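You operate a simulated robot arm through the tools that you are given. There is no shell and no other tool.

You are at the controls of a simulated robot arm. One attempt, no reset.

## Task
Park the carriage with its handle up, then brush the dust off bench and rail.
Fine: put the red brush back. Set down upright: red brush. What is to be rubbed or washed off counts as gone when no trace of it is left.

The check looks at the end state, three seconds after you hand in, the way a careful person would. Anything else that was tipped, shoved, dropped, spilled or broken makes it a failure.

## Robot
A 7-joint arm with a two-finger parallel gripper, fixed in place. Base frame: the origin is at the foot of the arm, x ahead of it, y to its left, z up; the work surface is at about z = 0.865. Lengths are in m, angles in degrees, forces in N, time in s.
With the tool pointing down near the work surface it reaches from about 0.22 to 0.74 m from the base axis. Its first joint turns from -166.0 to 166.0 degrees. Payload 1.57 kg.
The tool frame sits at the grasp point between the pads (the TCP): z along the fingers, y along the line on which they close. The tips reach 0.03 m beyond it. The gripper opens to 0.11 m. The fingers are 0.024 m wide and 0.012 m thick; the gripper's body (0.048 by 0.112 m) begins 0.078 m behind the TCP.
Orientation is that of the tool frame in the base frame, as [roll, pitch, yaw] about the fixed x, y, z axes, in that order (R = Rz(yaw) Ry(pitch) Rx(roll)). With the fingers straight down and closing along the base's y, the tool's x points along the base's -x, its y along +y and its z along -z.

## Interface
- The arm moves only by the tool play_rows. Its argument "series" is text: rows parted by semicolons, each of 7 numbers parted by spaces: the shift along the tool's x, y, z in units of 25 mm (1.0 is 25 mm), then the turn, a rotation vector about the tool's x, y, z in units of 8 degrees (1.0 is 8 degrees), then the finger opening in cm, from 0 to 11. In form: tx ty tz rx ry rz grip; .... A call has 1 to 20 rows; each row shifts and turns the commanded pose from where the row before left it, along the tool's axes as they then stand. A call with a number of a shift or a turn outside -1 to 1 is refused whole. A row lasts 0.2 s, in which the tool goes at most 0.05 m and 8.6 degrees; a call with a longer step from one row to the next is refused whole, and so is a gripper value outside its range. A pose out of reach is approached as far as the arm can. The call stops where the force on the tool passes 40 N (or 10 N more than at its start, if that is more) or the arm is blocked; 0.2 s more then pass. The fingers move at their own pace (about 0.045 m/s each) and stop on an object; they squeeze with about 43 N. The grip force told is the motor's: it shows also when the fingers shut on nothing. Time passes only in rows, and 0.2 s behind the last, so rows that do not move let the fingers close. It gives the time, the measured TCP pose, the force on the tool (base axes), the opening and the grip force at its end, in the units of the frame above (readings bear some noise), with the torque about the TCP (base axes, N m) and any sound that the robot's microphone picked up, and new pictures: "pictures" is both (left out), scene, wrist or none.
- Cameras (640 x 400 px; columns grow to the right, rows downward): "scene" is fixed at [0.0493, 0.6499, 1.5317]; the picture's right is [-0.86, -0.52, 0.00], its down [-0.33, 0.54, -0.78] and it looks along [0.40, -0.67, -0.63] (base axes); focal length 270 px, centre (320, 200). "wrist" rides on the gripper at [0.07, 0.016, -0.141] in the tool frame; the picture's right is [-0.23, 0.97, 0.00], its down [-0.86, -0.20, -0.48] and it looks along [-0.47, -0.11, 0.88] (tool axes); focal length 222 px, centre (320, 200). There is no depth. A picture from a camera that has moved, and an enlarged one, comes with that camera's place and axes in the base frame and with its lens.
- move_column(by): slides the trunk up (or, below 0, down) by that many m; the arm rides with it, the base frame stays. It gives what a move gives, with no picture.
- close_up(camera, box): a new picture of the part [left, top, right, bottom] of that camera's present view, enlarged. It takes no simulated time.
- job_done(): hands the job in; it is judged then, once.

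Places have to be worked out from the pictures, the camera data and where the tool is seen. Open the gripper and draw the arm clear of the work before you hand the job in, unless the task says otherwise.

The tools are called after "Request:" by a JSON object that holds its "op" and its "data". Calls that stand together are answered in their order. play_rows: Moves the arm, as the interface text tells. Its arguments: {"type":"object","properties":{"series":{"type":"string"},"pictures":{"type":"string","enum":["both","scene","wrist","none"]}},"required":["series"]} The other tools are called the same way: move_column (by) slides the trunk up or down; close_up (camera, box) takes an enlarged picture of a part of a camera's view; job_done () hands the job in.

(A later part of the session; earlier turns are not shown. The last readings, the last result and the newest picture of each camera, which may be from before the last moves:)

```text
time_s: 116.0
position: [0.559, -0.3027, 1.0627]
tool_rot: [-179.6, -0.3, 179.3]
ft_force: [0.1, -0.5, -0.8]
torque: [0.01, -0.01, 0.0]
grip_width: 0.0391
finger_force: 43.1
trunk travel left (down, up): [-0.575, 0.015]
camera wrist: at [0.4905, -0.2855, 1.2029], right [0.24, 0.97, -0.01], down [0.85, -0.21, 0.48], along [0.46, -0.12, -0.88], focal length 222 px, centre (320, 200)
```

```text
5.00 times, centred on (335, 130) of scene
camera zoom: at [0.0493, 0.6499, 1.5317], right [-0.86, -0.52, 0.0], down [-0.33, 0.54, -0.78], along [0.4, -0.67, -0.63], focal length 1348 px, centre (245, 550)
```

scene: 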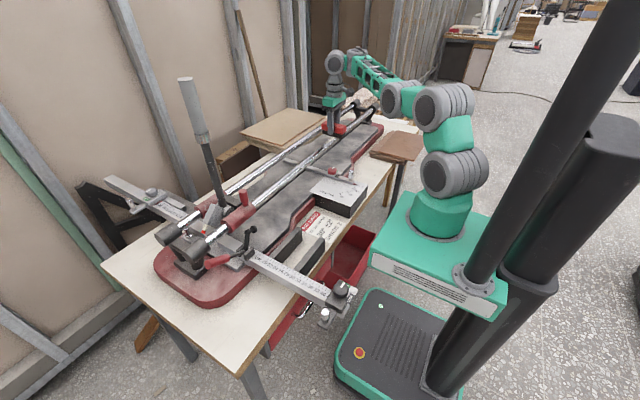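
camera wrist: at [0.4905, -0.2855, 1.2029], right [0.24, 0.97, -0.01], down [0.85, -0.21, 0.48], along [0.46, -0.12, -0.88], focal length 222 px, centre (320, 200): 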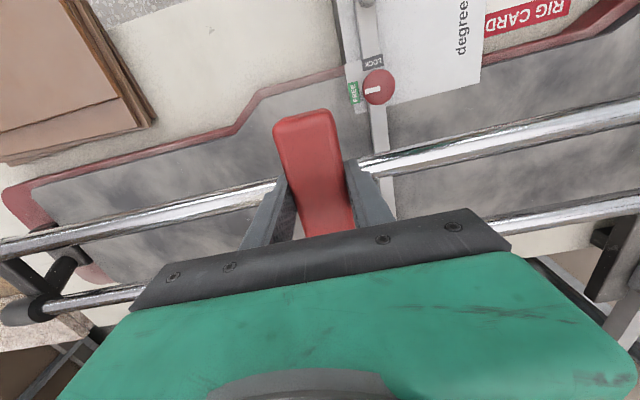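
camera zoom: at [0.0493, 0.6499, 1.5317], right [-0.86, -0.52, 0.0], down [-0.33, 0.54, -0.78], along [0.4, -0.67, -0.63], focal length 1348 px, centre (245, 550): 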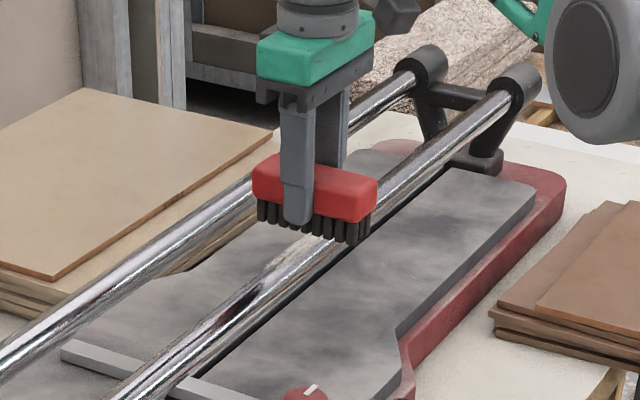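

The brush is above the rail. I'll descend to contact in small steps and read the force.

Request:
{"op": "play_rows", "data": {"series": "0 0 0.8 0 0 0 0;0 0 0.8 0 0 0 0;0 0 0.2 0 0 0 0;0 0 0.15 0 0 0 0;0 0 0 0 0 0 0", "pictures": "both"}}

Request:
{"op": "close_up", "data": {"camera": "scene", "box": [290, 100, 370, 160]}}

```text
time_s: 117.2
position: [0.566, -0.3076, 1.0188]
tool_rot: [-179.7, -0.4, 179.3]
ft_force: [1.1, -0.1, 4.9]
torque: [0.14, -0.16, -0.01]
grip_width: 0.0393
finger_force: 43.3
out of reach, approached as far as the arm can: row 2, 3
trunk travel left (down, up): [-0.575, 0.015]
camera wrist: at [0.4978, -0.2903, 1.1608], right [0.24, 0.97, -0.01], down [0.86, -0.21, 0.47], along [0.46, -0.12, -0.88], focal length 222 px, centre (320, 200)
```

scene: 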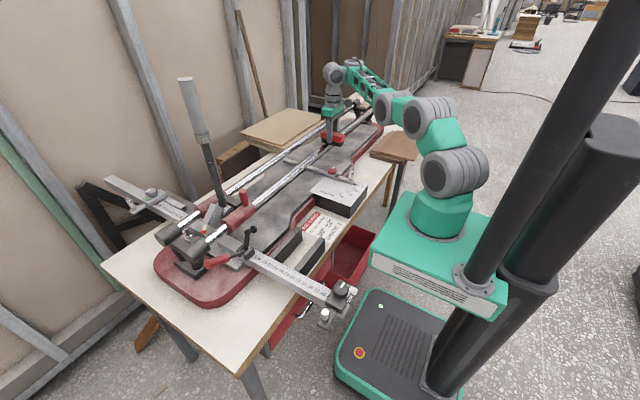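
wrist: 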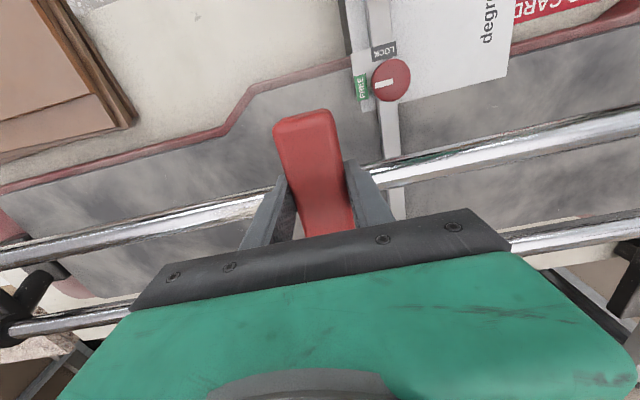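

```text
6.67 times, centred on (330, 130) of scene
camera zoom: at [0.0493, 0.6499, 1.5317], right [-0.86, -0.52, 0.0], down [-0.33, 0.54, -0.78], along [0.4, -0.67, -0.63], focal length 1797 px, centre (253, 667)
```

zoom: 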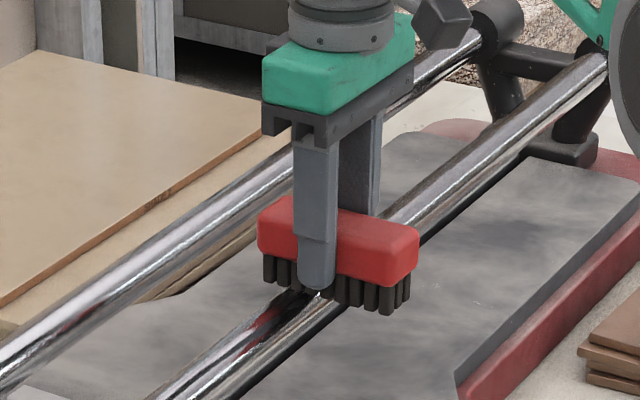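

Contact at z≈1.019 with about 5 N on the rail. I'll sweep toward -y along the rail in small steps.

Request:
{"op": "play_rows", "data": {"series": "0.1 -0.5 0 0 0 0 0;0.1 -0.5 0 0 0 0 0;0 -0.5 0 0 0 0 0;0 -0.5 0 0 0 0 0;0 -0.5 0 0 0 0 0;0 -0.5 0 0 0 0 0;0 -0.5 0 0 0 0 0;0 -0.5 0 0 0 0 0;0 -0.5 0 0 0 0 0;0 -0.5 0 0 0 0 0;0 0 0 0 0 0 0", "pictures": "both"}}

Request:
{"op": "close_up", "data": {"camera": "scene", "box": [290, 100, 370, 160]}}

```text
time_s: 119.6
position: [0.5569, -0.4316, 1.0189]
tool_rot: [-179.5, -0.2, 179.2]
ft_force: [-0.7, 2.9, 9.0]
torque: [0.23, -0.34, 0.09]
grip_width: 0.0391
finger_force: 43.1
trunk travel left (down, up): [-0.575, 0.015]
camera wrist: at [0.4885, -0.413, 1.1603], right [0.24, 0.97, -0.01], down [0.85, -0.21, 0.48], along [0.46, -0.12, -0.88], focal length 222 px, centre (320, 200)
```

scene: 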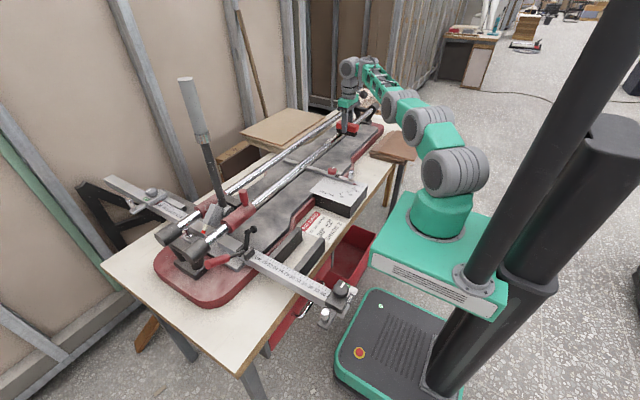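
wrist: 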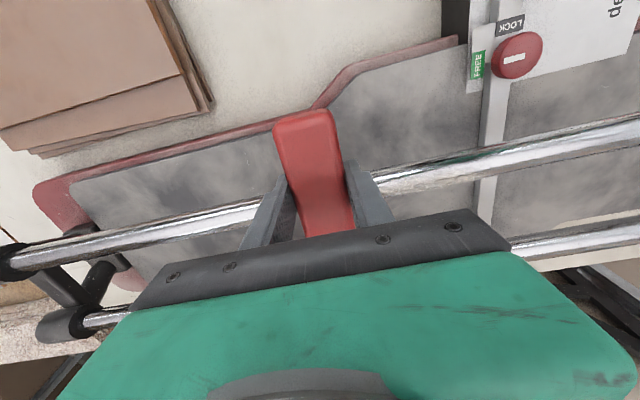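

```text
6.67 times, centred on (330, 130) of scene
camera zoom: at [0.0493, 0.6499, 1.5317], right [-0.86, -0.52, 0.0], down [-0.33, 0.54, -0.78], along [0.4, -0.67, -0.63], focal length 1797 px, centre (253, 667)
```

zoom: 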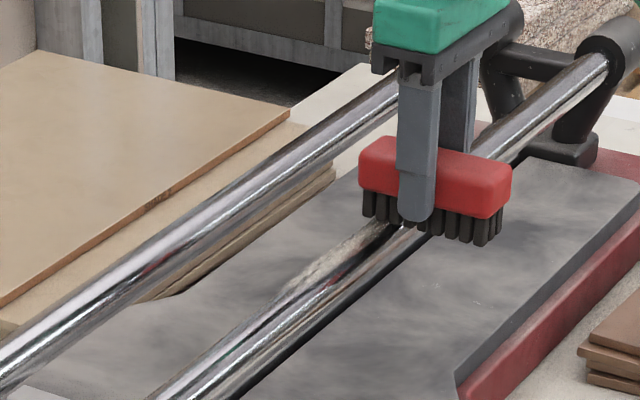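

Some dust remains on the rail's top/far side after the first stroke. I'll sweep back in +y with slightly more pressure.

Request:
{"op": "play_rows", "data": {"series": "0 0.3 0.05 0 0 0 0;0 0.5 0 0 0 0 0;0 0.5 0 0 0 0 0;0 0.5 0 0 0 0 0;0 0.5 0 0 0 0 0;0 0.5 0 0 0 0 0;0 0.5 0 0 0 0 0;0 0.5 0 0 0 0 0;0 0.5 0 0 0 0 0;0 0.5 0 0 0 0 0;0 0.5 0 0 0 0 0;0 0 0 0 0 0 0", "pictures": "both"}}

Request:
{"op": "close_up", "data": {"camera": "wrist", "box": [120, 130, 320, 280]}}

Request:
{"op": "close_up", "data": {"camera": "scene", "box": [300, 100, 370, 150]}}

```text
time_s: 122.2
position: [0.5652, -0.3002, 1.0196]
tool_rot: [-179.9, -0.7, 179.4]
ft_force: [-1.1, 0.4, 2.8]
torque: [-0.01, -0.07, 0.0]
grip_width: 0.039
finger_force: 42.8
out of reach, approached as far as the arm can: row 10, 11
trunk travel left (down, up): [-0.575, 0.015]
camera wrist: at [0.4981, -0.2845, 1.161], right [0.24, 0.97, 0.0], down [0.86, -0.21, 0.47], along [0.45, -0.11, -0.88], focal length 222 px, centre (320, 200)
```

scene: 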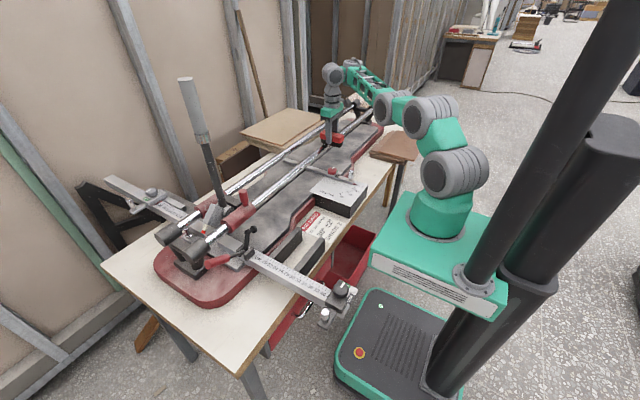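
wrist: 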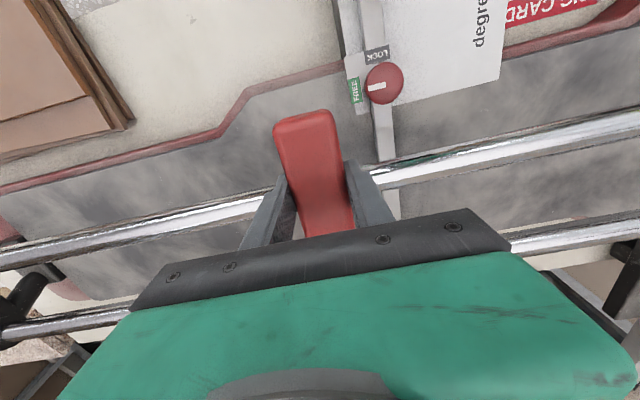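

```text
2.67 times, centred on (220, 205) of wrist
camera zoom: at [0.4981, -0.2845, 1.161], right [0.24, 0.97, 0.0], down [0.86, -0.21, 0.47], along [0.45, -0.11, -0.88], focal length 592 px, centre (587, 187)
```

zoom: 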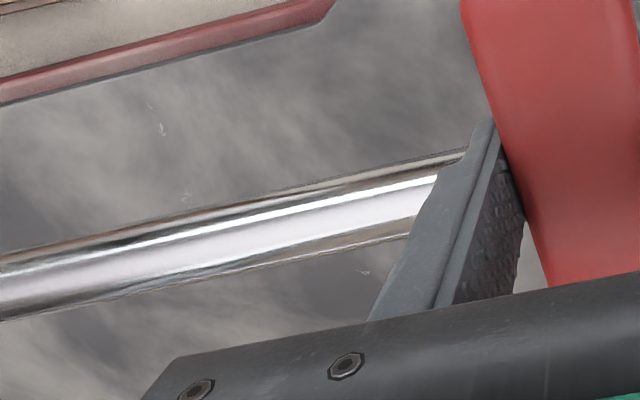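

```text
8.00 times, centred on (335, 125) of scene
camera zoom: at [0.0493, 0.6499, 1.5317], right [-0.86, -0.52, 0.0], down [-0.33, 0.54, -0.78], along [0.4, -0.67, -0.63], focal length 2156 px, centre (200, 800)
```

zoom: 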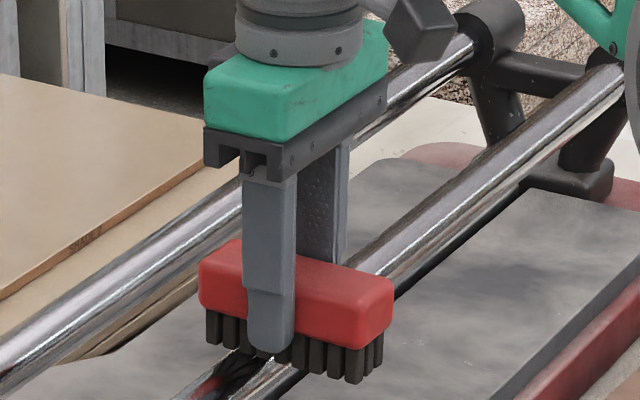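

From the wrist view the rail looks clean beyond the brush. I'll lift and draw back to inspect the rail all along, including under where the brush is now.

Request:
{"op": "play_rows", "data": {"series": "0 0 -0.8 0 0 0 0;0 0 -0.8 0 0 0 0;0.3 0.3 -0.8 0 0 0 0;0.8 0.8 0 0 0 0 0;0.8 0.8 0 0 0 0 0;0 0.8 0 0 0 0 0;0 0.8 0 0 0 0 0;0 0 0 0 0 0 0", "pictures": "both"}}

Request:
{"op": "close_up", "data": {"camera": "scene", "box": [290, 100, 370, 160]}}

Request:
{"op": "close_up", "data": {"camera": "wrist", "box": [0, 120, 300, 300]}}

Request:
{"op": "close_up", "data": {"camera": "scene", "box": [340, 150, 410, 200]}}

```text
time_s: 124.0
position: [0.5202, -0.2138, 1.0819]
tool_rot: [-179.6, -0.4, 179.2]
ft_force: [-0.1, -0.2, -1.7]
torque: [0.0, 0.03, 0.05]
grip_width: 0.0394
finger_force: 43.3
trunk travel left (down, up): [-0.575, 0.015]
camera wrist: at [0.452, -0.1962, 1.2224], right [0.24, 0.97, -0.01], down [0.86, -0.21, 0.47], along [0.46, -0.12, -0.88], focal length 222 px, centre (320, 200)
```

scene: 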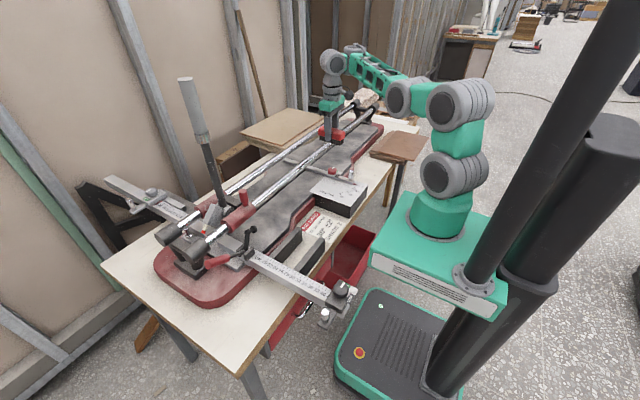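
wrist: 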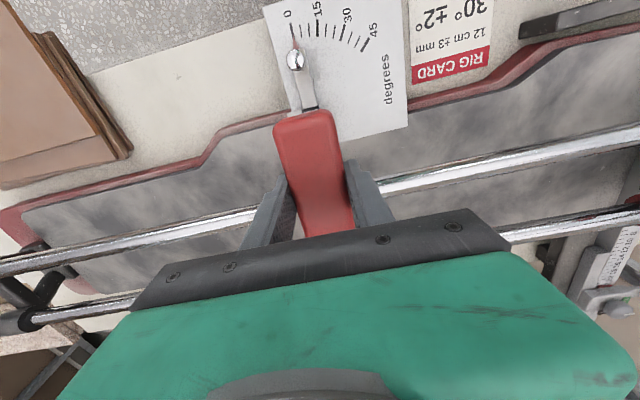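

```text
6.67 times, centred on (330, 130) of scene
camera zoom: at [0.0493, 0.6499, 1.5317], right [-0.86, -0.52, 0.0], down [-0.33, 0.54, -0.78], along [0.4, -0.67, -0.63], focal length 1797 px, centre (253, 667)
```

zoom: 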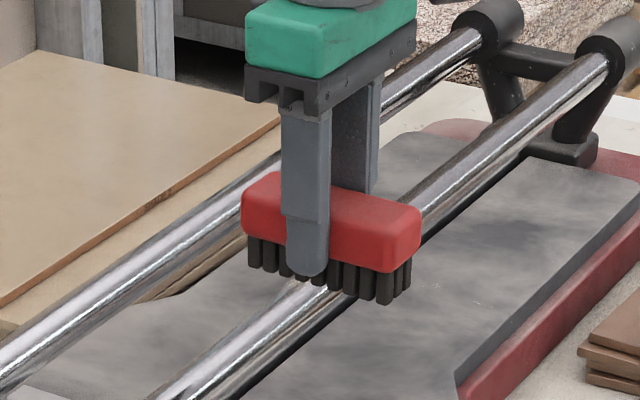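

```text
2.13 times, centred on (150, 210) of wrist
camera zoom: at [0.452, -0.1962, 1.2224], right [0.24, 0.97, -0.01], down [0.86, -0.21, 0.47], along [0.46, -0.12, -0.88], focal length 474 px, centre (683, 179)
```

zoom: 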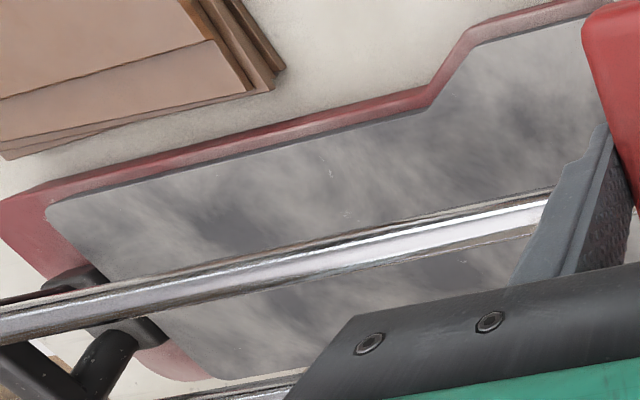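

```text
8.00 times, centred on (375, 175) of scene
camera zoom: at [0.0493, 0.6499, 1.5317], right [-0.86, -0.52, 0.0], down [-0.33, 0.54, -0.78], along [0.4, -0.67, -0.63], focal length 2156 px, centre (-120, 400)
```

zoom: 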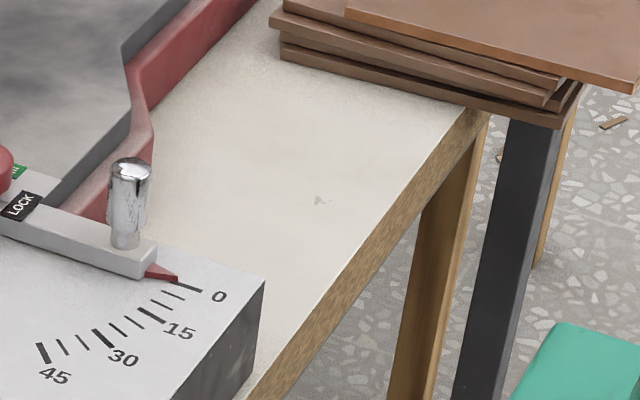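

The visible rail is clean. I'll move the brush back toward (0.42,-0.43) at height so the whole rail is unobstructed in the scene view.

Request:
{"op": "play_rows", "data": {"series": "0.45 -0.6 -0.1 0 0 0 0;0.45 -0.96 -0.1 0 0 0 0;0.45 -0.96 -0.1 0 0 0 0;0.45 -0.96 -0.1 0 0 0 0;0.45 -0.96 -0.1 0 0 0 0;0.45 -0.96 -0.1 0 0 0 0;0.45 -0.96 -0.1 0 0 0 0;0.45 -0.96 -0.1 0 0 0 0;0.45 -0.96 0 0 0 0 0;0 0 0 0 0 0 0", "pictures": "both"}}

Request:
{"op": "close_up", "data": {"camera": "scene", "box": [290, 110, 370, 160]}}

Request:
{"op": "close_up", "data": {"camera": "scene", "box": [310, 115, 350, 145]}}

Request:
{"op": "close_up", "data": {"camera": "wrist", "box": [60, 130, 560, 300]}}

```text
time_s: 126.2
position: [0.4164, -0.4209, 1.1025]
tool_rot: [-179.6, -0.2, 179.3]
ft_force: [-0.2, -1.2, -0.7]
torque: [-0.02, 0.01, -0.01]
grip_width: 0.0395
finger_force: 43.0
trunk travel left (down, up): [-0.575, 0.015]
camera wrist: at [0.3476, -0.4027, 1.2445], right [0.24, 0.97, -0.01], down [0.85, -0.21, 0.48], along [0.46, -0.12, -0.88], focal length 222 px, centre (320, 200)
```

scene: 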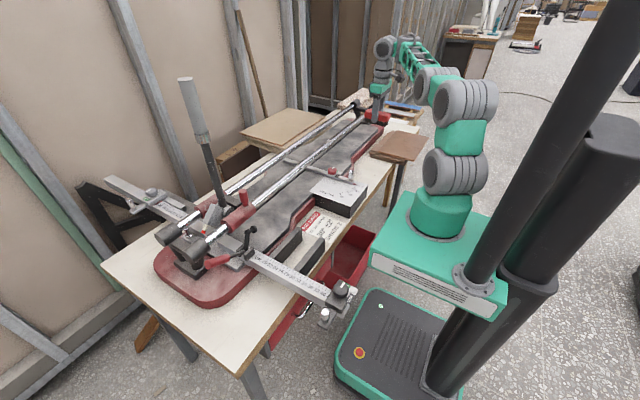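
wrist: 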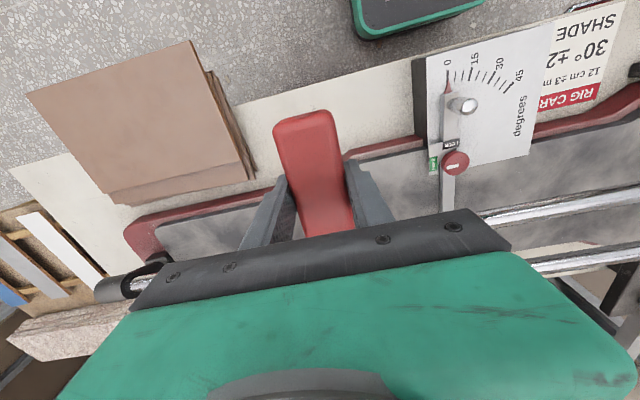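

```text
8.00 times, centred on (330, 135) of scene
camera zoom: at [0.0493, 0.6499, 1.5317], right [-0.86, -0.52, 0.0], down [-0.33, 0.54, -0.78], along [0.4, -0.67, -0.63], focal length 2156 px, centre (240, 720)
```

zoom: 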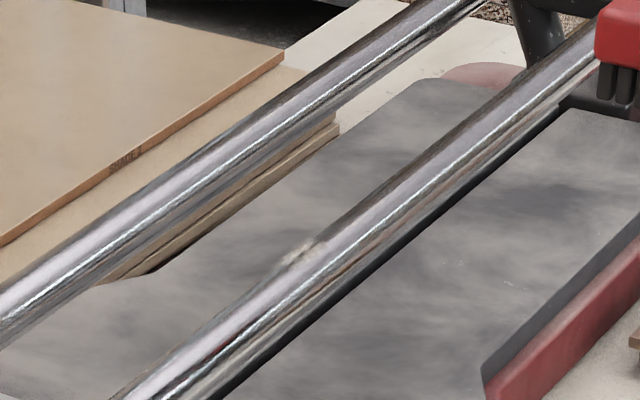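

```text
13.33 times, centred on (330, 130) of scene
camera zoom: at [0.0493, 0.6499, 1.5317], right [-0.86, -0.52, 0.0], down [-0.33, 0.54, -0.78], along [0.4, -0.67, -0.63], focal length 3594 px, centre (187, 1133)
```

zoom: 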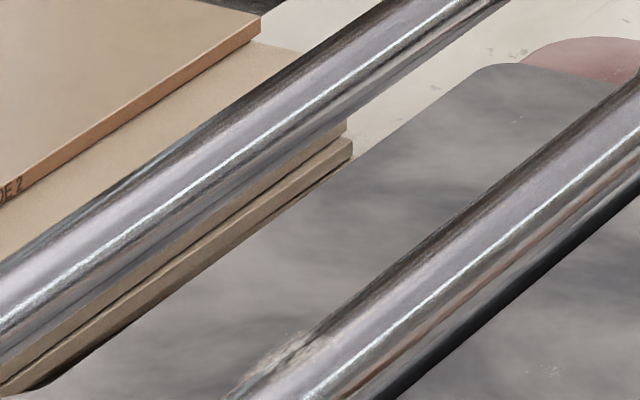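

```text
1.28 times, centred on (310, 215) of wrist
camera zoom: at [0.3476, -0.4027, 1.2445], right [0.24, 0.97, -0.01], down [0.85, -0.21, 0.48], along [0.46, -0.12, -0.88], focal length 284 px, centre (333, 181)
```

zoom: 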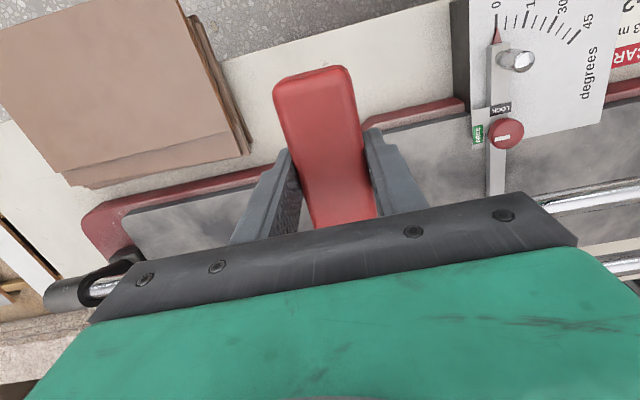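

A bit of dust remains at the +y end of the patch (y≈-0.30 to -0.33). I'll lower the trunk a little for better pressing there and sweep y -0.26 to -0.37.

Request:
{"op": "play_rows", "data": {"series": "0 0 -0.8 0 0 0 0;0 0 -0.8 0 0 0 0;0 0 0 0 0 0 0", "pictures": "none"}}

Request:
{"op": "move_column", "data": {"by": -0.07}}

Request:
{"op": "play_rows", "data": {"series": "-0.7 0.6 0 0 0 0 0;-0.8 0.9 0 0 0 0 0;-0.8 0.9 0 0 0 0 0;-0.8 0.9 0 0 0 0 0;-0.8 0.9 0 0 0 0 0;-0.8 0.9 0 0 0 0 0;-0.8 0.9 0 0 0 0 0;-0.3 0.5 0 0 0 0 0;0 0 0 0 0 0 0", "pictures": "both"}}

```text
time_s: 127.0
position: [0.4166, -0.42, 1.1423]
tool_rot: [-179.6, -0.3, 179.3]
ft_force: [-0.2, -0.5, -1.4]
torque: [-0.01, 0.01, 0.0]
grip_width: 0.0391
finger_force: 42.9
trunk travel left (down, up): [-0.575, 0.015]
```

```text
time_s: 128.0
position: [0.416, -0.4201, 1.0722]
tool_rot: [-179.5, -0.3, 179.3]
ft_force: [0.0, 0.2, -1.5]
torque: [-0.01, 0.01, 0.02]
grip_width: 0.0392
finger_force: 42.4
trunk travel left (down, up): [-0.505, 0.085]
```

```text
time_s: 130.0
position: [0.5651, -0.2594, 1.0715]
tool_rot: [-179.4, -0.2, 179.2]
ft_force: [0.0, 0.6, -0.5]
torque: [0.01, 0.01, 0.03]
grip_width: 0.0391
finger_force: 43.0
trunk travel left (down, up): [-0.505, 0.085]
camera wrist: at [0.4964, -0.2413, 1.2129], right [0.24, 0.97, -0.01], down [0.85, -0.21, 0.48], along [0.46, -0.12, -0.88], focal length 222 px, centre (320, 200)
```

scene: 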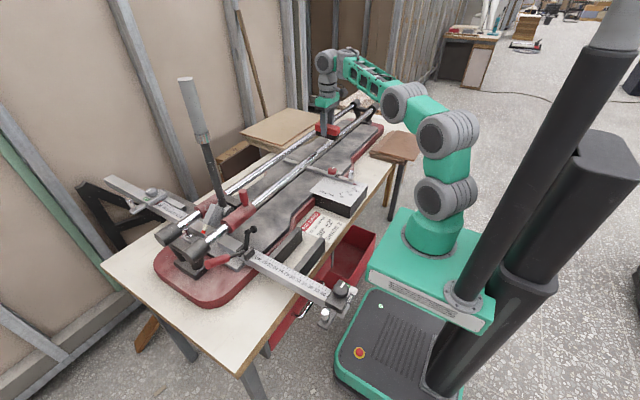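
wrist: 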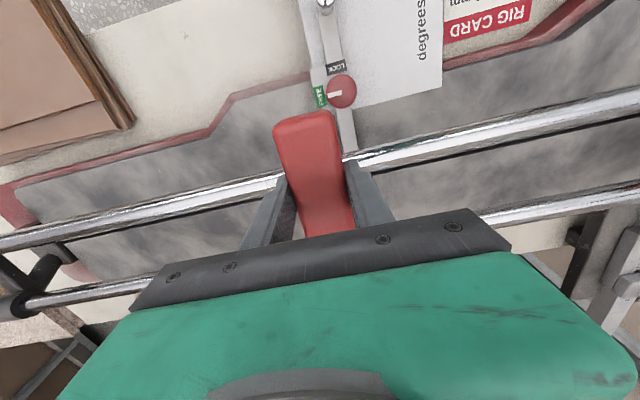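

Positioned above the rail at y≈-0.26, clear of the protractor's lock knob. I'll descend to contact.

Request:
{"op": "play_rows", "data": {"series": "0 0 0.9 0 0 0 0;0 0 0.9 0 0 0 0;0 0 0.2 0 0 0 0;0 0 0.15 0 0 0 0;0 0 0 0 0 0 0", "pictures": "none"}}

```text
time_s: 131.2
position: [0.5635, -0.2589, 1.0187]
tool_rot: [-179.5, -0.2, 179.3]
ft_force: [0.1, 0.4, 7.8]
torque: [0.1, -0.28, -0.02]
grip_width: 0.0392
finger_force: 42.9
trunk travel left (down, up): [-0.505, 0.085]
```

Contact with about 8 N. Sweeping to y≈-0.37 and back twice.

Request:
{"op": "play_rows", "data": {"series": "0 -0.5 0.02 0 0 0 0;0 -0.5 0 0 0 0 0;0 -0.5 0 0 0 0 0;0 -0.5 0 0 0 0 0;0 -0.5 0 0 0 0 0;0 -0.5 0 0 0 0 0;0 -0.5 0 0 0 0 0;0 -0.5 0 0 0 0 0;0 -0.5 0 0 0 0 0;0 0 0 0 0 0 0;0 0.5 0 0 0 0 0;0 0.5 0 0 0 0 0;0 0.5 0 0 0 0 0;0 0.5 0 0 0 0 0;0 0.5 0 0 0 0 0;0 0.5 0 0 0 0 0;0 0.5 0 0 0 0 0;0 0.5 0 0 0 0 0;0 0.5 0 0 0 0 0;0 0 0 0 0 0 0", "pictures": "none"}}

Request:
{"op": "play_rows", "data": {"series": "-0.2 -0.5 0 0 0 0 0;0 -0.5 0 0 0 0 0;0 -0.5 0 0 0 0 0;0 -0.5 0 0 0 0 0;0 -0.5 0 0 0 0 0;0 -0.5 0 0 0 0 0;0 -0.5 0 0 0 0 0;0 -0.5 0 0 0 0 0;0 -0.5 0 0 0 0 0;0 -0.5 0 0 0 0 0;0 -0.5 0 0 0 0 0;0 -0.5 0 0 0 0 0;0 -0.5 0 0 0 0 0;0 0 0 0 0 0 0", "pictures": "both"}}

Request:
{"op": "close_up", "data": {"camera": "scene", "box": [290, 110, 370, 160]}}

Request:
{"op": "close_up", "data": {"camera": "wrist", "box": [340, 100, 640, 280]}}

```text
time_s: 135.4
position: [0.5623, -0.2606, 1.019]
tool_rot: [-179.4, 0.0, 179.3]
ft_force: [-0.8, -5.8, 23.4]
torque: [0.1, -0.67, -0.2]
grip_width: 0.0391
finger_force: 43.4
trunk travel left (down, up): [-0.505, 0.085]
```

```text
time_s: 138.4
position: [0.566, -0.4228, 1.0184]
tool_rot: [-179.6, -0.2, 179.4]
ft_force: [0.9, 1.3, 9.5]
torque: [0.21, -0.29, 0.07]
grip_width: 0.0393
finger_force: 42.8
trunk travel left (down, up): [-0.505, 0.085]
camera wrist: at [0.4974, -0.4042, 1.1594], right [0.24, 0.97, -0.01], down [0.85, -0.21, 0.48], along [0.46, -0.12, -0.88], focal length 222 px, centre (320, 200)
```

scene: 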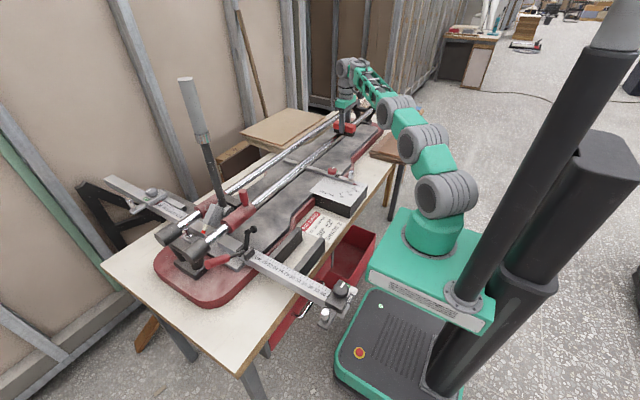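
wrist: 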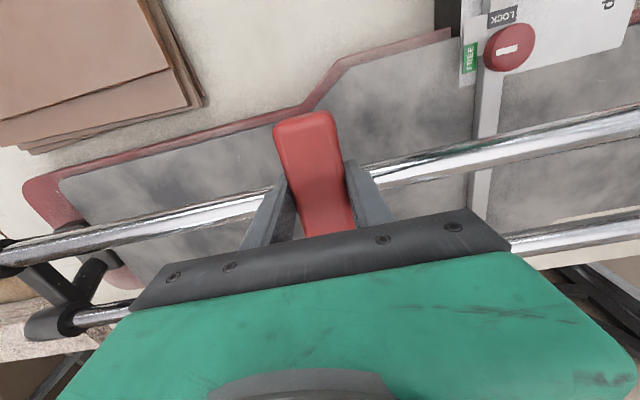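

```text
8.00 times, centred on (330, 135) of scene
camera zoom: at [0.0493, 0.6499, 1.5317], right [-0.86, -0.52, 0.0], down [-0.33, 0.54, -0.78], along [0.4, -0.67, -0.63], focal length 2156 px, centre (240, 720)
```

zoom: 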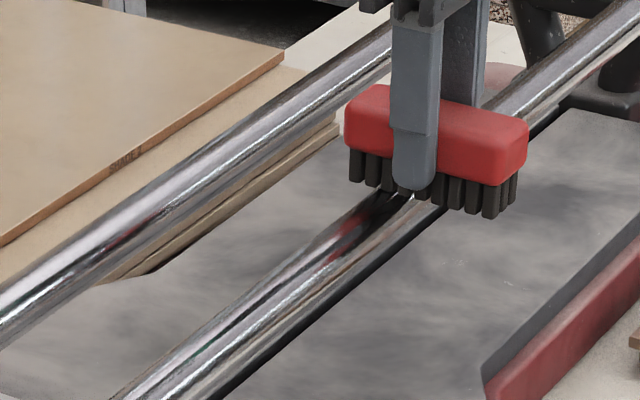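

```text
2.13 times, centred on (490, 190) of wrist
camera zoom: at [0.4974, -0.4042, 1.1594], right [0.24, 0.97, -0.01], down [0.85, -0.21, 0.48], along [0.46, -0.12, -0.88], focal length 474 px, centre (-43, 221)
```

zoom: 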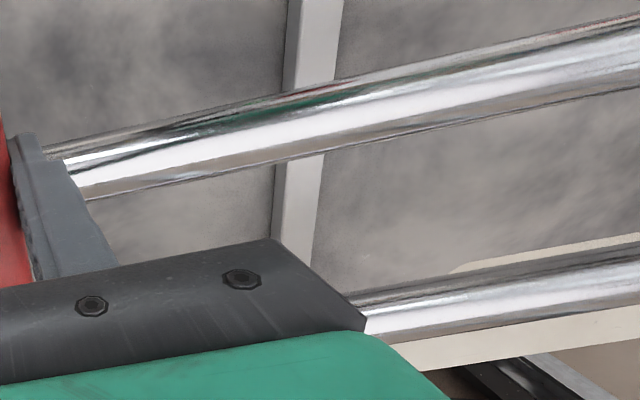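

The rail is clean to the +y side of the brush. I'll make one short extra stroke at the -y end, then lift off and check everything again.

Request:
{"op": "play_rows", "data": {"series": "0 -0.4 0 0 0 0 0;0 -0.4 0 0 0 0 0;0 0.5 0 0 0 0 0;0 0.5 0 0 0 0 0;0 0.5 0 0 0 0 0;0 0 0 0 0 0 0;0 0 -0.7 0 0 0 0;0 0 -0.9 0 0 0 0;0 0 -0.9 0 0 0 0;0.8 0 0 0 0 0 0;0.9 0 0 0 0 0 0;0.9 0 0 0 0 0 0;0.9 -0.5 0 0 0 0 0;0.9 -0.5 0 0 0 0 0;0.8 -0.5 0 0 0 0 0;0 0 0 0 0 0 0", "pictures": "both"}}

Request:
{"op": "close_up", "data": {"camera": "scene", "box": [290, 110, 370, 160]}}

Request:
{"op": "close_up", "data": {"camera": "scene", "box": [340, 150, 410, 200]}}

```text
time_s: 141.8
position: [0.4344, -0.4375, 1.0801]
tool_rot: [-179.5, -0.2, 179.3]
ft_force: [-0.5, -0.2, -0.8]
torque: [0.01, -0.02, 0.02]
grip_width: 0.0392
finger_force: 43.0
out of reach, approached as far as the arm can: row 2
trunk travel left (down, up): [-0.505, 0.085]
camera wrist: at [0.3657, -0.4194, 1.2215], right [0.24, 0.97, -0.01], down [0.85, -0.21, 0.48], along [0.46, -0.12, -0.88], focal length 222 px, centre (320, 200)
```

scene: 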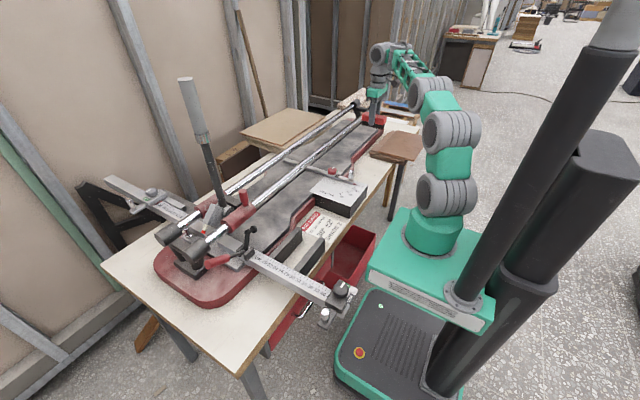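
wrist: 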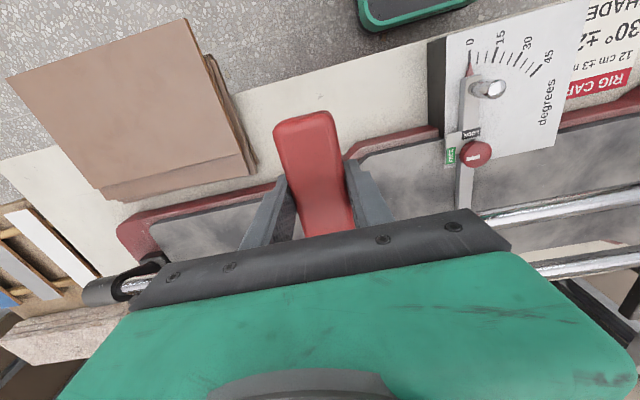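

```text
8.00 times, centred on (330, 135) of scene
camera zoom: at [0.0493, 0.6499, 1.5317], right [-0.86, -0.52, 0.0], down [-0.33, 0.54, -0.78], along [0.4, -0.67, -0.63], focal length 2156 px, centre (240, 720)
```

zoom: 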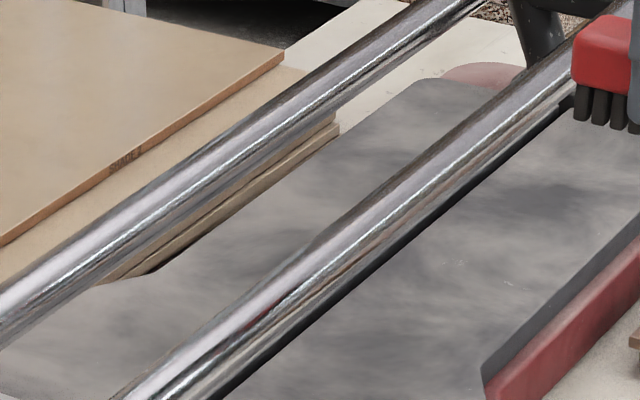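

```text
8.00 times, centred on (375, 175) of scene
camera zoom: at [0.0493, 0.6499, 1.5317], right [-0.86, -0.52, 0.0], down [-0.33, 0.54, -0.78], along [0.4, -0.67, -0.63], focal length 2156 px, centre (-120, 400)
```

zoom: 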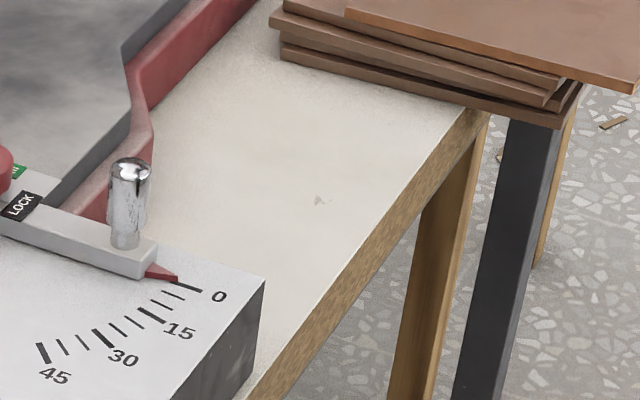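

The rail is clean everywhere visible. To be thorough with the bench speck, I'll scrub it once more using the middle and outer part of the brush. I shift x back to 0.385 and lower the trunk.

Request:
{"op": "play_rows", "data": {"series": "0.7 0.1 0 0 0 0 0;0.7 0.1 0 0 0 0 0;0.5 0.1 0 0 0 0 0;0 0 0 0 0 0 0", "pictures": "none"}}

Request:
{"op": "move_column", "data": {"by": -0.19}}

Request:
{"op": "play_rows", "data": {"series": "0 0 0.8 0 0 0 0;0 0 0.7 0 0 0 0;0 0 0.2 0 0 0 0;0 0 0.1 0 0 0 0;0 0 0 0 0 0 0", "pictures": "both"}}

```text
time_s: 142.8
position: [0.3863, -0.4298, 1.0805]
tool_rot: [-179.6, -0.2, 179.3]
ft_force: [-0.8, -0.1, -0.7]
torque: [0.01, 0.0, 0.0]
grip_width: 0.0393
finger_force: 42.6
trunk travel left (down, up): [-0.505, 0.085]
```

```text
time_s: 144.9
position: [0.3874, -0.4296, 0.89]
tool_rot: [-179.6, -0.3, 179.3]
ft_force: [0.1, 0.1, -0.8]
torque: [0.0, -0.03, 0.02]
grip_width: 0.0391
finger_force: 43.2
trunk travel left (down, up): [-0.315, 0.275]
```

```text
time_s: 146.1
position: [0.3866, -0.4289, 0.8455]
tool_rot: [-179.5, -0.1, 179.3]
ft_force: [-0.2, 0.0, -1.5]
torque: [0.01, 0.01, 0.02]
grip_width: 0.0388
finger_force: 43.2
trunk travel left (down, up): [-0.315, 0.275]
camera wrist: at [0.3183, -0.4117, 0.9866], right [0.24, 0.97, -0.01], down [0.85, -0.21, 0.48], along [0.46, -0.12, -0.88], focal length 222 px, centre (320, 200)
```

scene: 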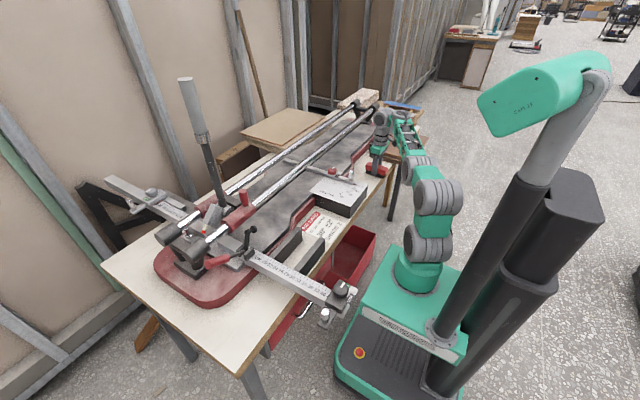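
wrist: 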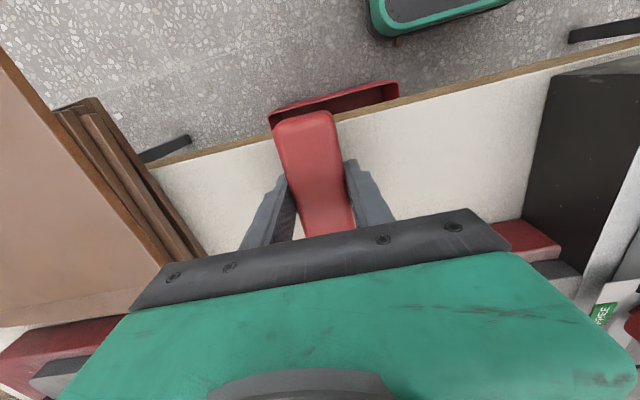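

No contact yet at this height; I'll lower 2–3 mm and scrub over the speck with small y and x strokes.

Request:
{"op": "play_rows", "data": {"series": "0 0 0.08 0 0 0 0;0 0 0.04 0 0 0 0;0 0.5 0 0 0 0 0;0 0.6 0 0 0 0 0;0 -0.6 0 0 0 0 0;0 -0.6 0 0 0 0 0;0 -0.6 0 0 0 0 0;0 -0.6 0 0 0 0 0;0 0.6 0 0 0 0 0;0.4 0.6 0 0 0 0 0;-0.8 0 0 0 0 0 0;0.8 0 0 0 0 0 0;-0.4 -0.6 0 0 0 0 0;0.3 -0.6 0 0 0 0 0;0 -0.6 0 0 0 0 0;0 0 0 0 0 0 0", "pictures": "wrist"}}

Request:
{"op": "close_up", "data": {"camera": "wrist", "box": [320, 60, 560, 210]}}

```text
time_s: 149.5
position: [0.3775, -0.4756, 0.8433]
tool_rot: [-179.5, -0.2, 179.2]
ft_force: [1.2, 4.2, 16.4]
torque: [0.33, 0.4, -0.1]
grip_width: 0.0394
finger_force: 42.7
trunk travel left (down, up): [-0.315, 0.275]
camera wrist: at [0.3094, -0.4581, 0.9844], right [0.24, 0.97, -0.01], down [0.85, -0.21, 0.48], along [0.46, -0.12, -0.88], focal length 222 px, centre (320, 200)
```

wrist: 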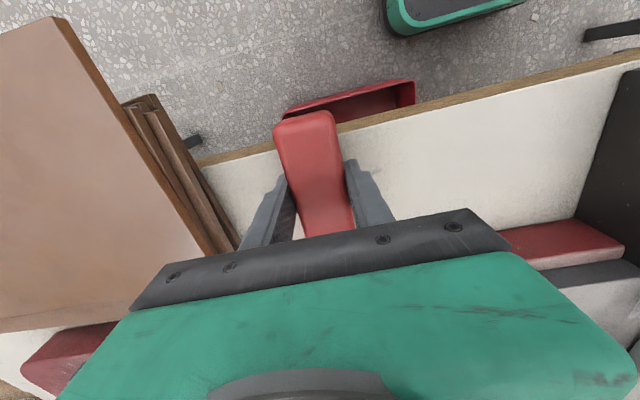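

```text
2.67 times, centred on (440, 135) of wrist
camera zoom: at [0.3094, -0.4581, 0.9844], right [0.24, 0.97, -0.01], down [0.85, -0.21, 0.48], along [0.46, -0.12, -0.88], focal length 592 px, centre (0, 373)
```

zoom: 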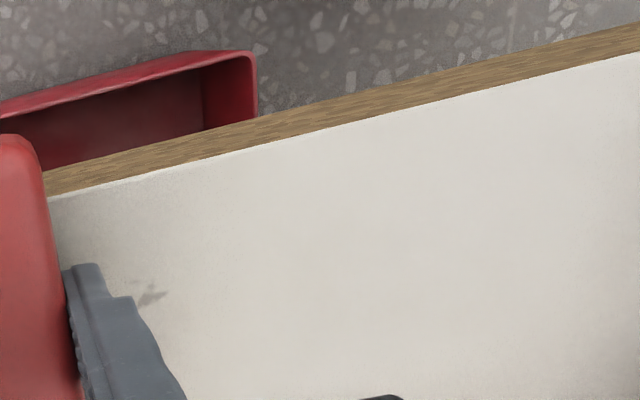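

The speck is unchanged again, so I'm confident it's a permanent mark. I'll check the remaining rails and bench for any other dust before returning the brush.

Request:
{"op": "close_up", "data": {"camera": "scene", "box": [180, 130, 330, 240]}}

Request:
{"op": "close_up", "data": {"camera": "scene", "box": [260, 90, 400, 190]}}

Request:
{"op": "close_up", "data": {"camera": "scene", "box": [100, 220, 300, 380]}}

Request:
{"op": "close_up", "data": {"camera": "scene", "box": [270, 170, 400, 280]}}

```text
3.64 times, centred on (255, 185) of scene
camera zoom: at [0.0493, 0.6499, 1.5317], right [-0.86, -0.52, 0.0], down [-0.33, 0.54, -0.78], along [0.4, -0.67, -0.63], focal length 980 px, centre (556, 254)
```

zoom: 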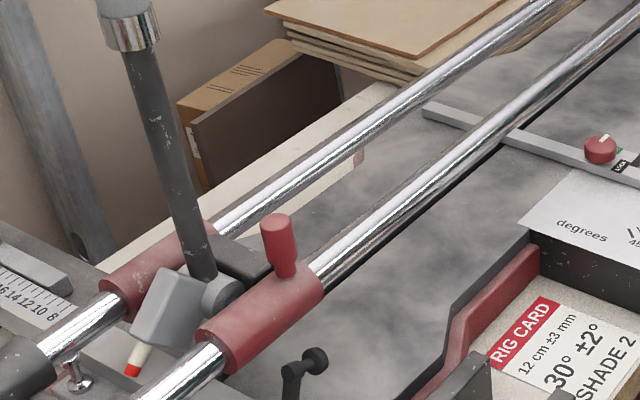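

```text
4.00 times, centred on (330, 140) of scene
camera zoom: at [0.0493, 0.6499, 1.5317], right [-0.86, -0.52, 0.0], down [-0.33, 0.54, -0.78], along [0.4, -0.67, -0.63], focal length 1078 px, centre (280, 440)
```

zoom: 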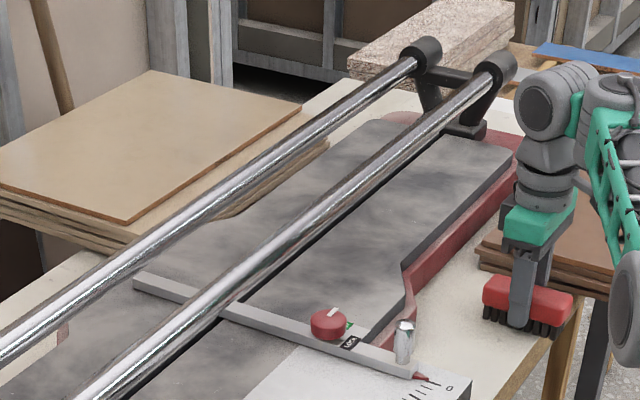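

```text
2.50 times, centred on (200, 300) of scene
camera zoom: at [0.0493, 0.6499, 1.5317], right [-0.86, -0.52, 0.0], down [-0.33, 0.54, -0.78], along [0.4, -0.67, -0.63], focal length 674 px, centre (620, -50)
```

zoom: 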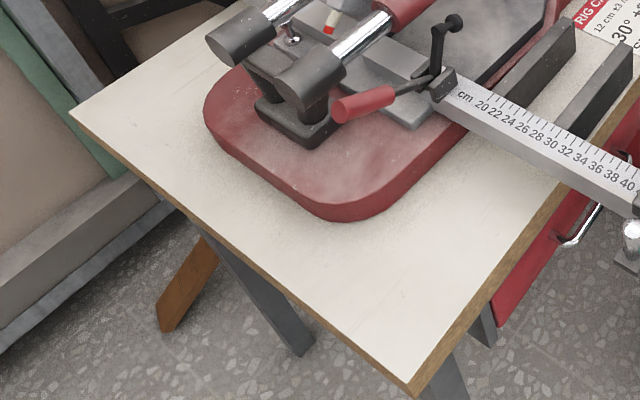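

```text
3.64 times, centred on (335, 225) of scene
camera zoom: at [0.0493, 0.6499, 1.5317], right [-0.86, -0.52, 0.0], down [-0.33, 0.54, -0.78], along [0.4, -0.67, -0.63], focal length 980 px, centre (266, 109)
```

zoom: 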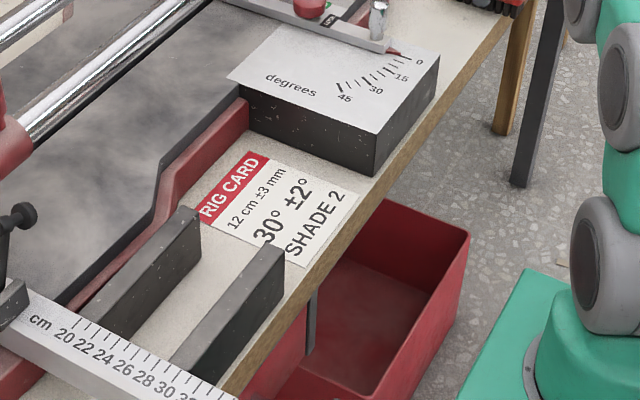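

Everything else looks clean and undisturbed. I'll lift the brush and carry it back along the same route at z≈1.07, with the trunk set as at the pick-up.

Request:
{"op": "move_column", "data": {"by": 0.06}}

Request:
{"op": "play_rows", "data": {"series": "0 0 -0.9 0 0 0 0;0 0 -0.9 0 0 0 0;0 0 -0.9 0 0 0 0;0 0 -0.9 0 0 0 0;0 0 -0.9 0 0 0 0;0 0 -0.9 0 0 0 0;0 0 -0.9 0 0 0 0;0 0 0 0 0 0 0", "pictures": "none"}}

Request:
{"op": "play_rows", "data": {"series": "-0.2 0.6 0 0 0 0 0;-0.2 1 0 0 0 0 0;-0.2 1 0 0 0 0 0;-0.2 1 0 0 0 0 0;-0.2 1 0 0 0 0 0;-0.2 1 0 0 0 0 0;-0.2 1 0 0 0 0 0;-0.1 1 0 0 0 0 0;0 1 0 0 0 0 0;0 1 0 0 0 0 0;0 1 0 0 0 0 0;0 1 0 0 0 0 0;0 1 0 0 0 0 0;0 1 0 0 0 0 0;0 1 0 0 0 0 0;0 1 0 0 0 0 0;0 1 0 0 0 0 0;0 1 0 0 0 0 0;0 0.6 0 0 0 0 0;0 0 0 0 0 0 0", "pictures": "scene"}}

```text
time_s: 150.5
position: [0.3789, -0.4758, 0.9018]
tool_rot: [-179.6, -0.3, 179.3]
ft_force: [-0.1, -0.1, -0.8]
torque: [-0.03, 0.04, 0.03]
grip_width: 0.0393
finger_force: 42.1
trunk travel left (down, up): [-0.375, 0.215]
```

```text
time_s: 152.3
position: [0.3775, -0.475, 1.0601]
tool_rot: [-179.6, -0.3, 179.3]
ft_force: [0.6, -0.6, -0.3]
torque: [0.01, 0.01, 0.0]
grip_width: 0.0393
finger_force: 42.9
trunk travel left (down, up): [-0.375, 0.215]
```

```text
time_s: 156.5
position: [0.4215, -0.0204, 1.0566]
tool_rot: [-179.5, -0.3, 179.2]
ft_force: [-0.4, -0.3, -1.2]
torque: [-0.02, -0.01, -0.03]
grip_width: 0.039
finger_force: 43.3
trunk travel left (down, up): [-0.375, 0.215]
```

scene: 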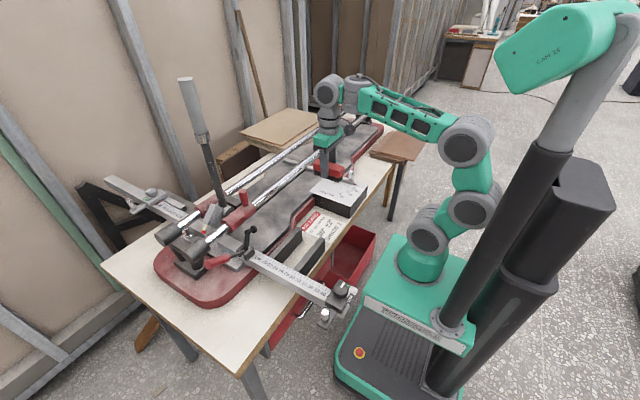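

Halfway back. Continuing to above the brush's home at (0.4175, 0.479).

Request:
{"op": "play_rows", "data": {"series": "0.02 0.7 0 0 0 0 0;0.02 1 0 0 0 0 0;0.02 1 0 0 0 0 0;0.02 1 0 0 0 0 0;0.02 1 0 0 0 0 0;0.02 1 0 0 0 0 0;0.02 1 0 0 0 0 0;0.02 1 0 0 0 0 0;0.02 1 0 0 0 0 0;0.02 1 0 0 0 0 0;0.02 1 0 0 0 0 0;0.02 1 0 0 0 0 0;0.02 1 0 0 0 0 0;0.02 1 0 0 0 0 0;0.02 1 0 0 0 0 0;0.02 1 0 0 0 0 0;0.02 1 0 0 0 0 0;0.02 1 0 0 0 0 0;0.02 1 0.2 0 0 0 0;0.02 0.8 0.2 0 0 0 0", "pictures": "none"}}

Request:
{"op": "play_rows", "data": {"series": "0 0.3 0.2 0 0 0 0;0 0 0.8 0 0 0 0;0 0 0.8 0 0 0 0;0 0 0.8 0 0 0 0;0 0 0 0 0 0 0", "pictures": "both"}}

```text
time_s: 160.7
position: [0.4184, 0.4679, 1.0429]
tool_rot: [-179.5, -0.2, 179.3]
ft_force: [-0.1, 0.3, -0.8]
torque: [0.04, -0.03, 0.01]
grip_width: 0.0393
finger_force: 43.4
trunk travel left (down, up): [-0.375, 0.215]
```

```text
time_s: 161.9
position: [0.4202, 0.4746, 0.977]
tool_rot: [-179.5, -0.2, 179.2]
ft_force: [-0.1, 0.5, -0.7]
torque: [0.03, -0.02, -0.01]
grip_width: 0.0393
finger_force: 42.8
trunk travel left (down, up): [-0.375, 0.215]
camera wrist: at [0.3503, 0.4919, 1.1182], right [0.24, 0.97, -0.01], down [0.85, -0.21, 0.48], along [0.46, -0.12, -0.88], focal length 222 px, centre (320, 200)
```

scene: 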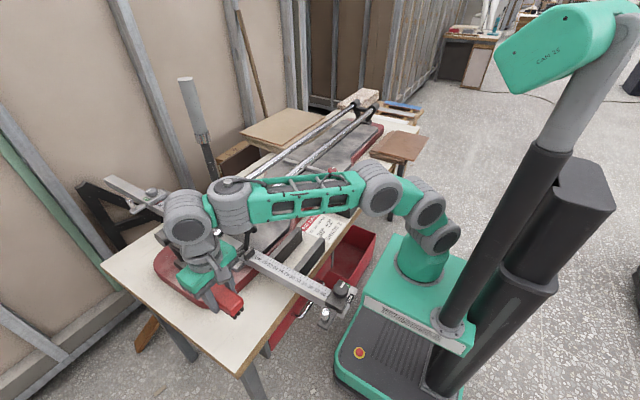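
wrist: 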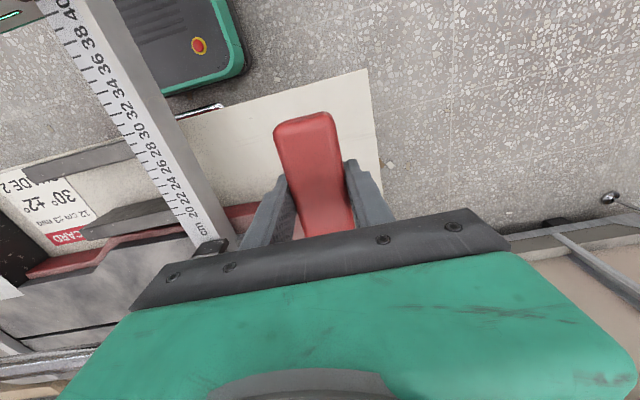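

I'll check whether the brush shifted in the grip by comparing with the close-up taken right after grasping.

Request:
{"op": "close_up", "data": {"camera": "wrist", "box": [240, 80, 440, 230]}}

```text
2.67 times, centred on (340, 155) of wrist
camera zoom: at [0.3503, 0.4919, 1.1182], right [0.24, 0.97, -0.01], down [0.85, -0.21, 0.48], along [0.46, -0.12, -0.88], focal length 592 px, centre (267, 320)
```

zoom: 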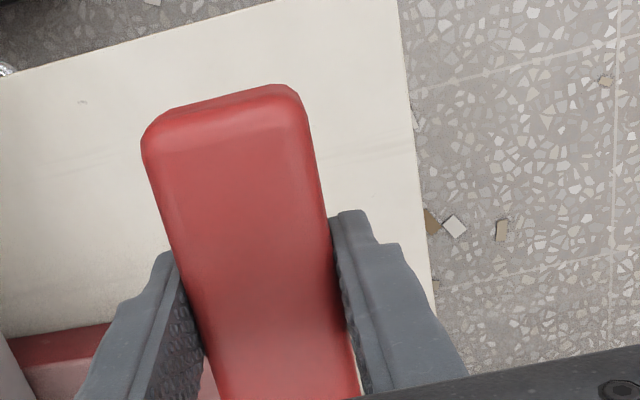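

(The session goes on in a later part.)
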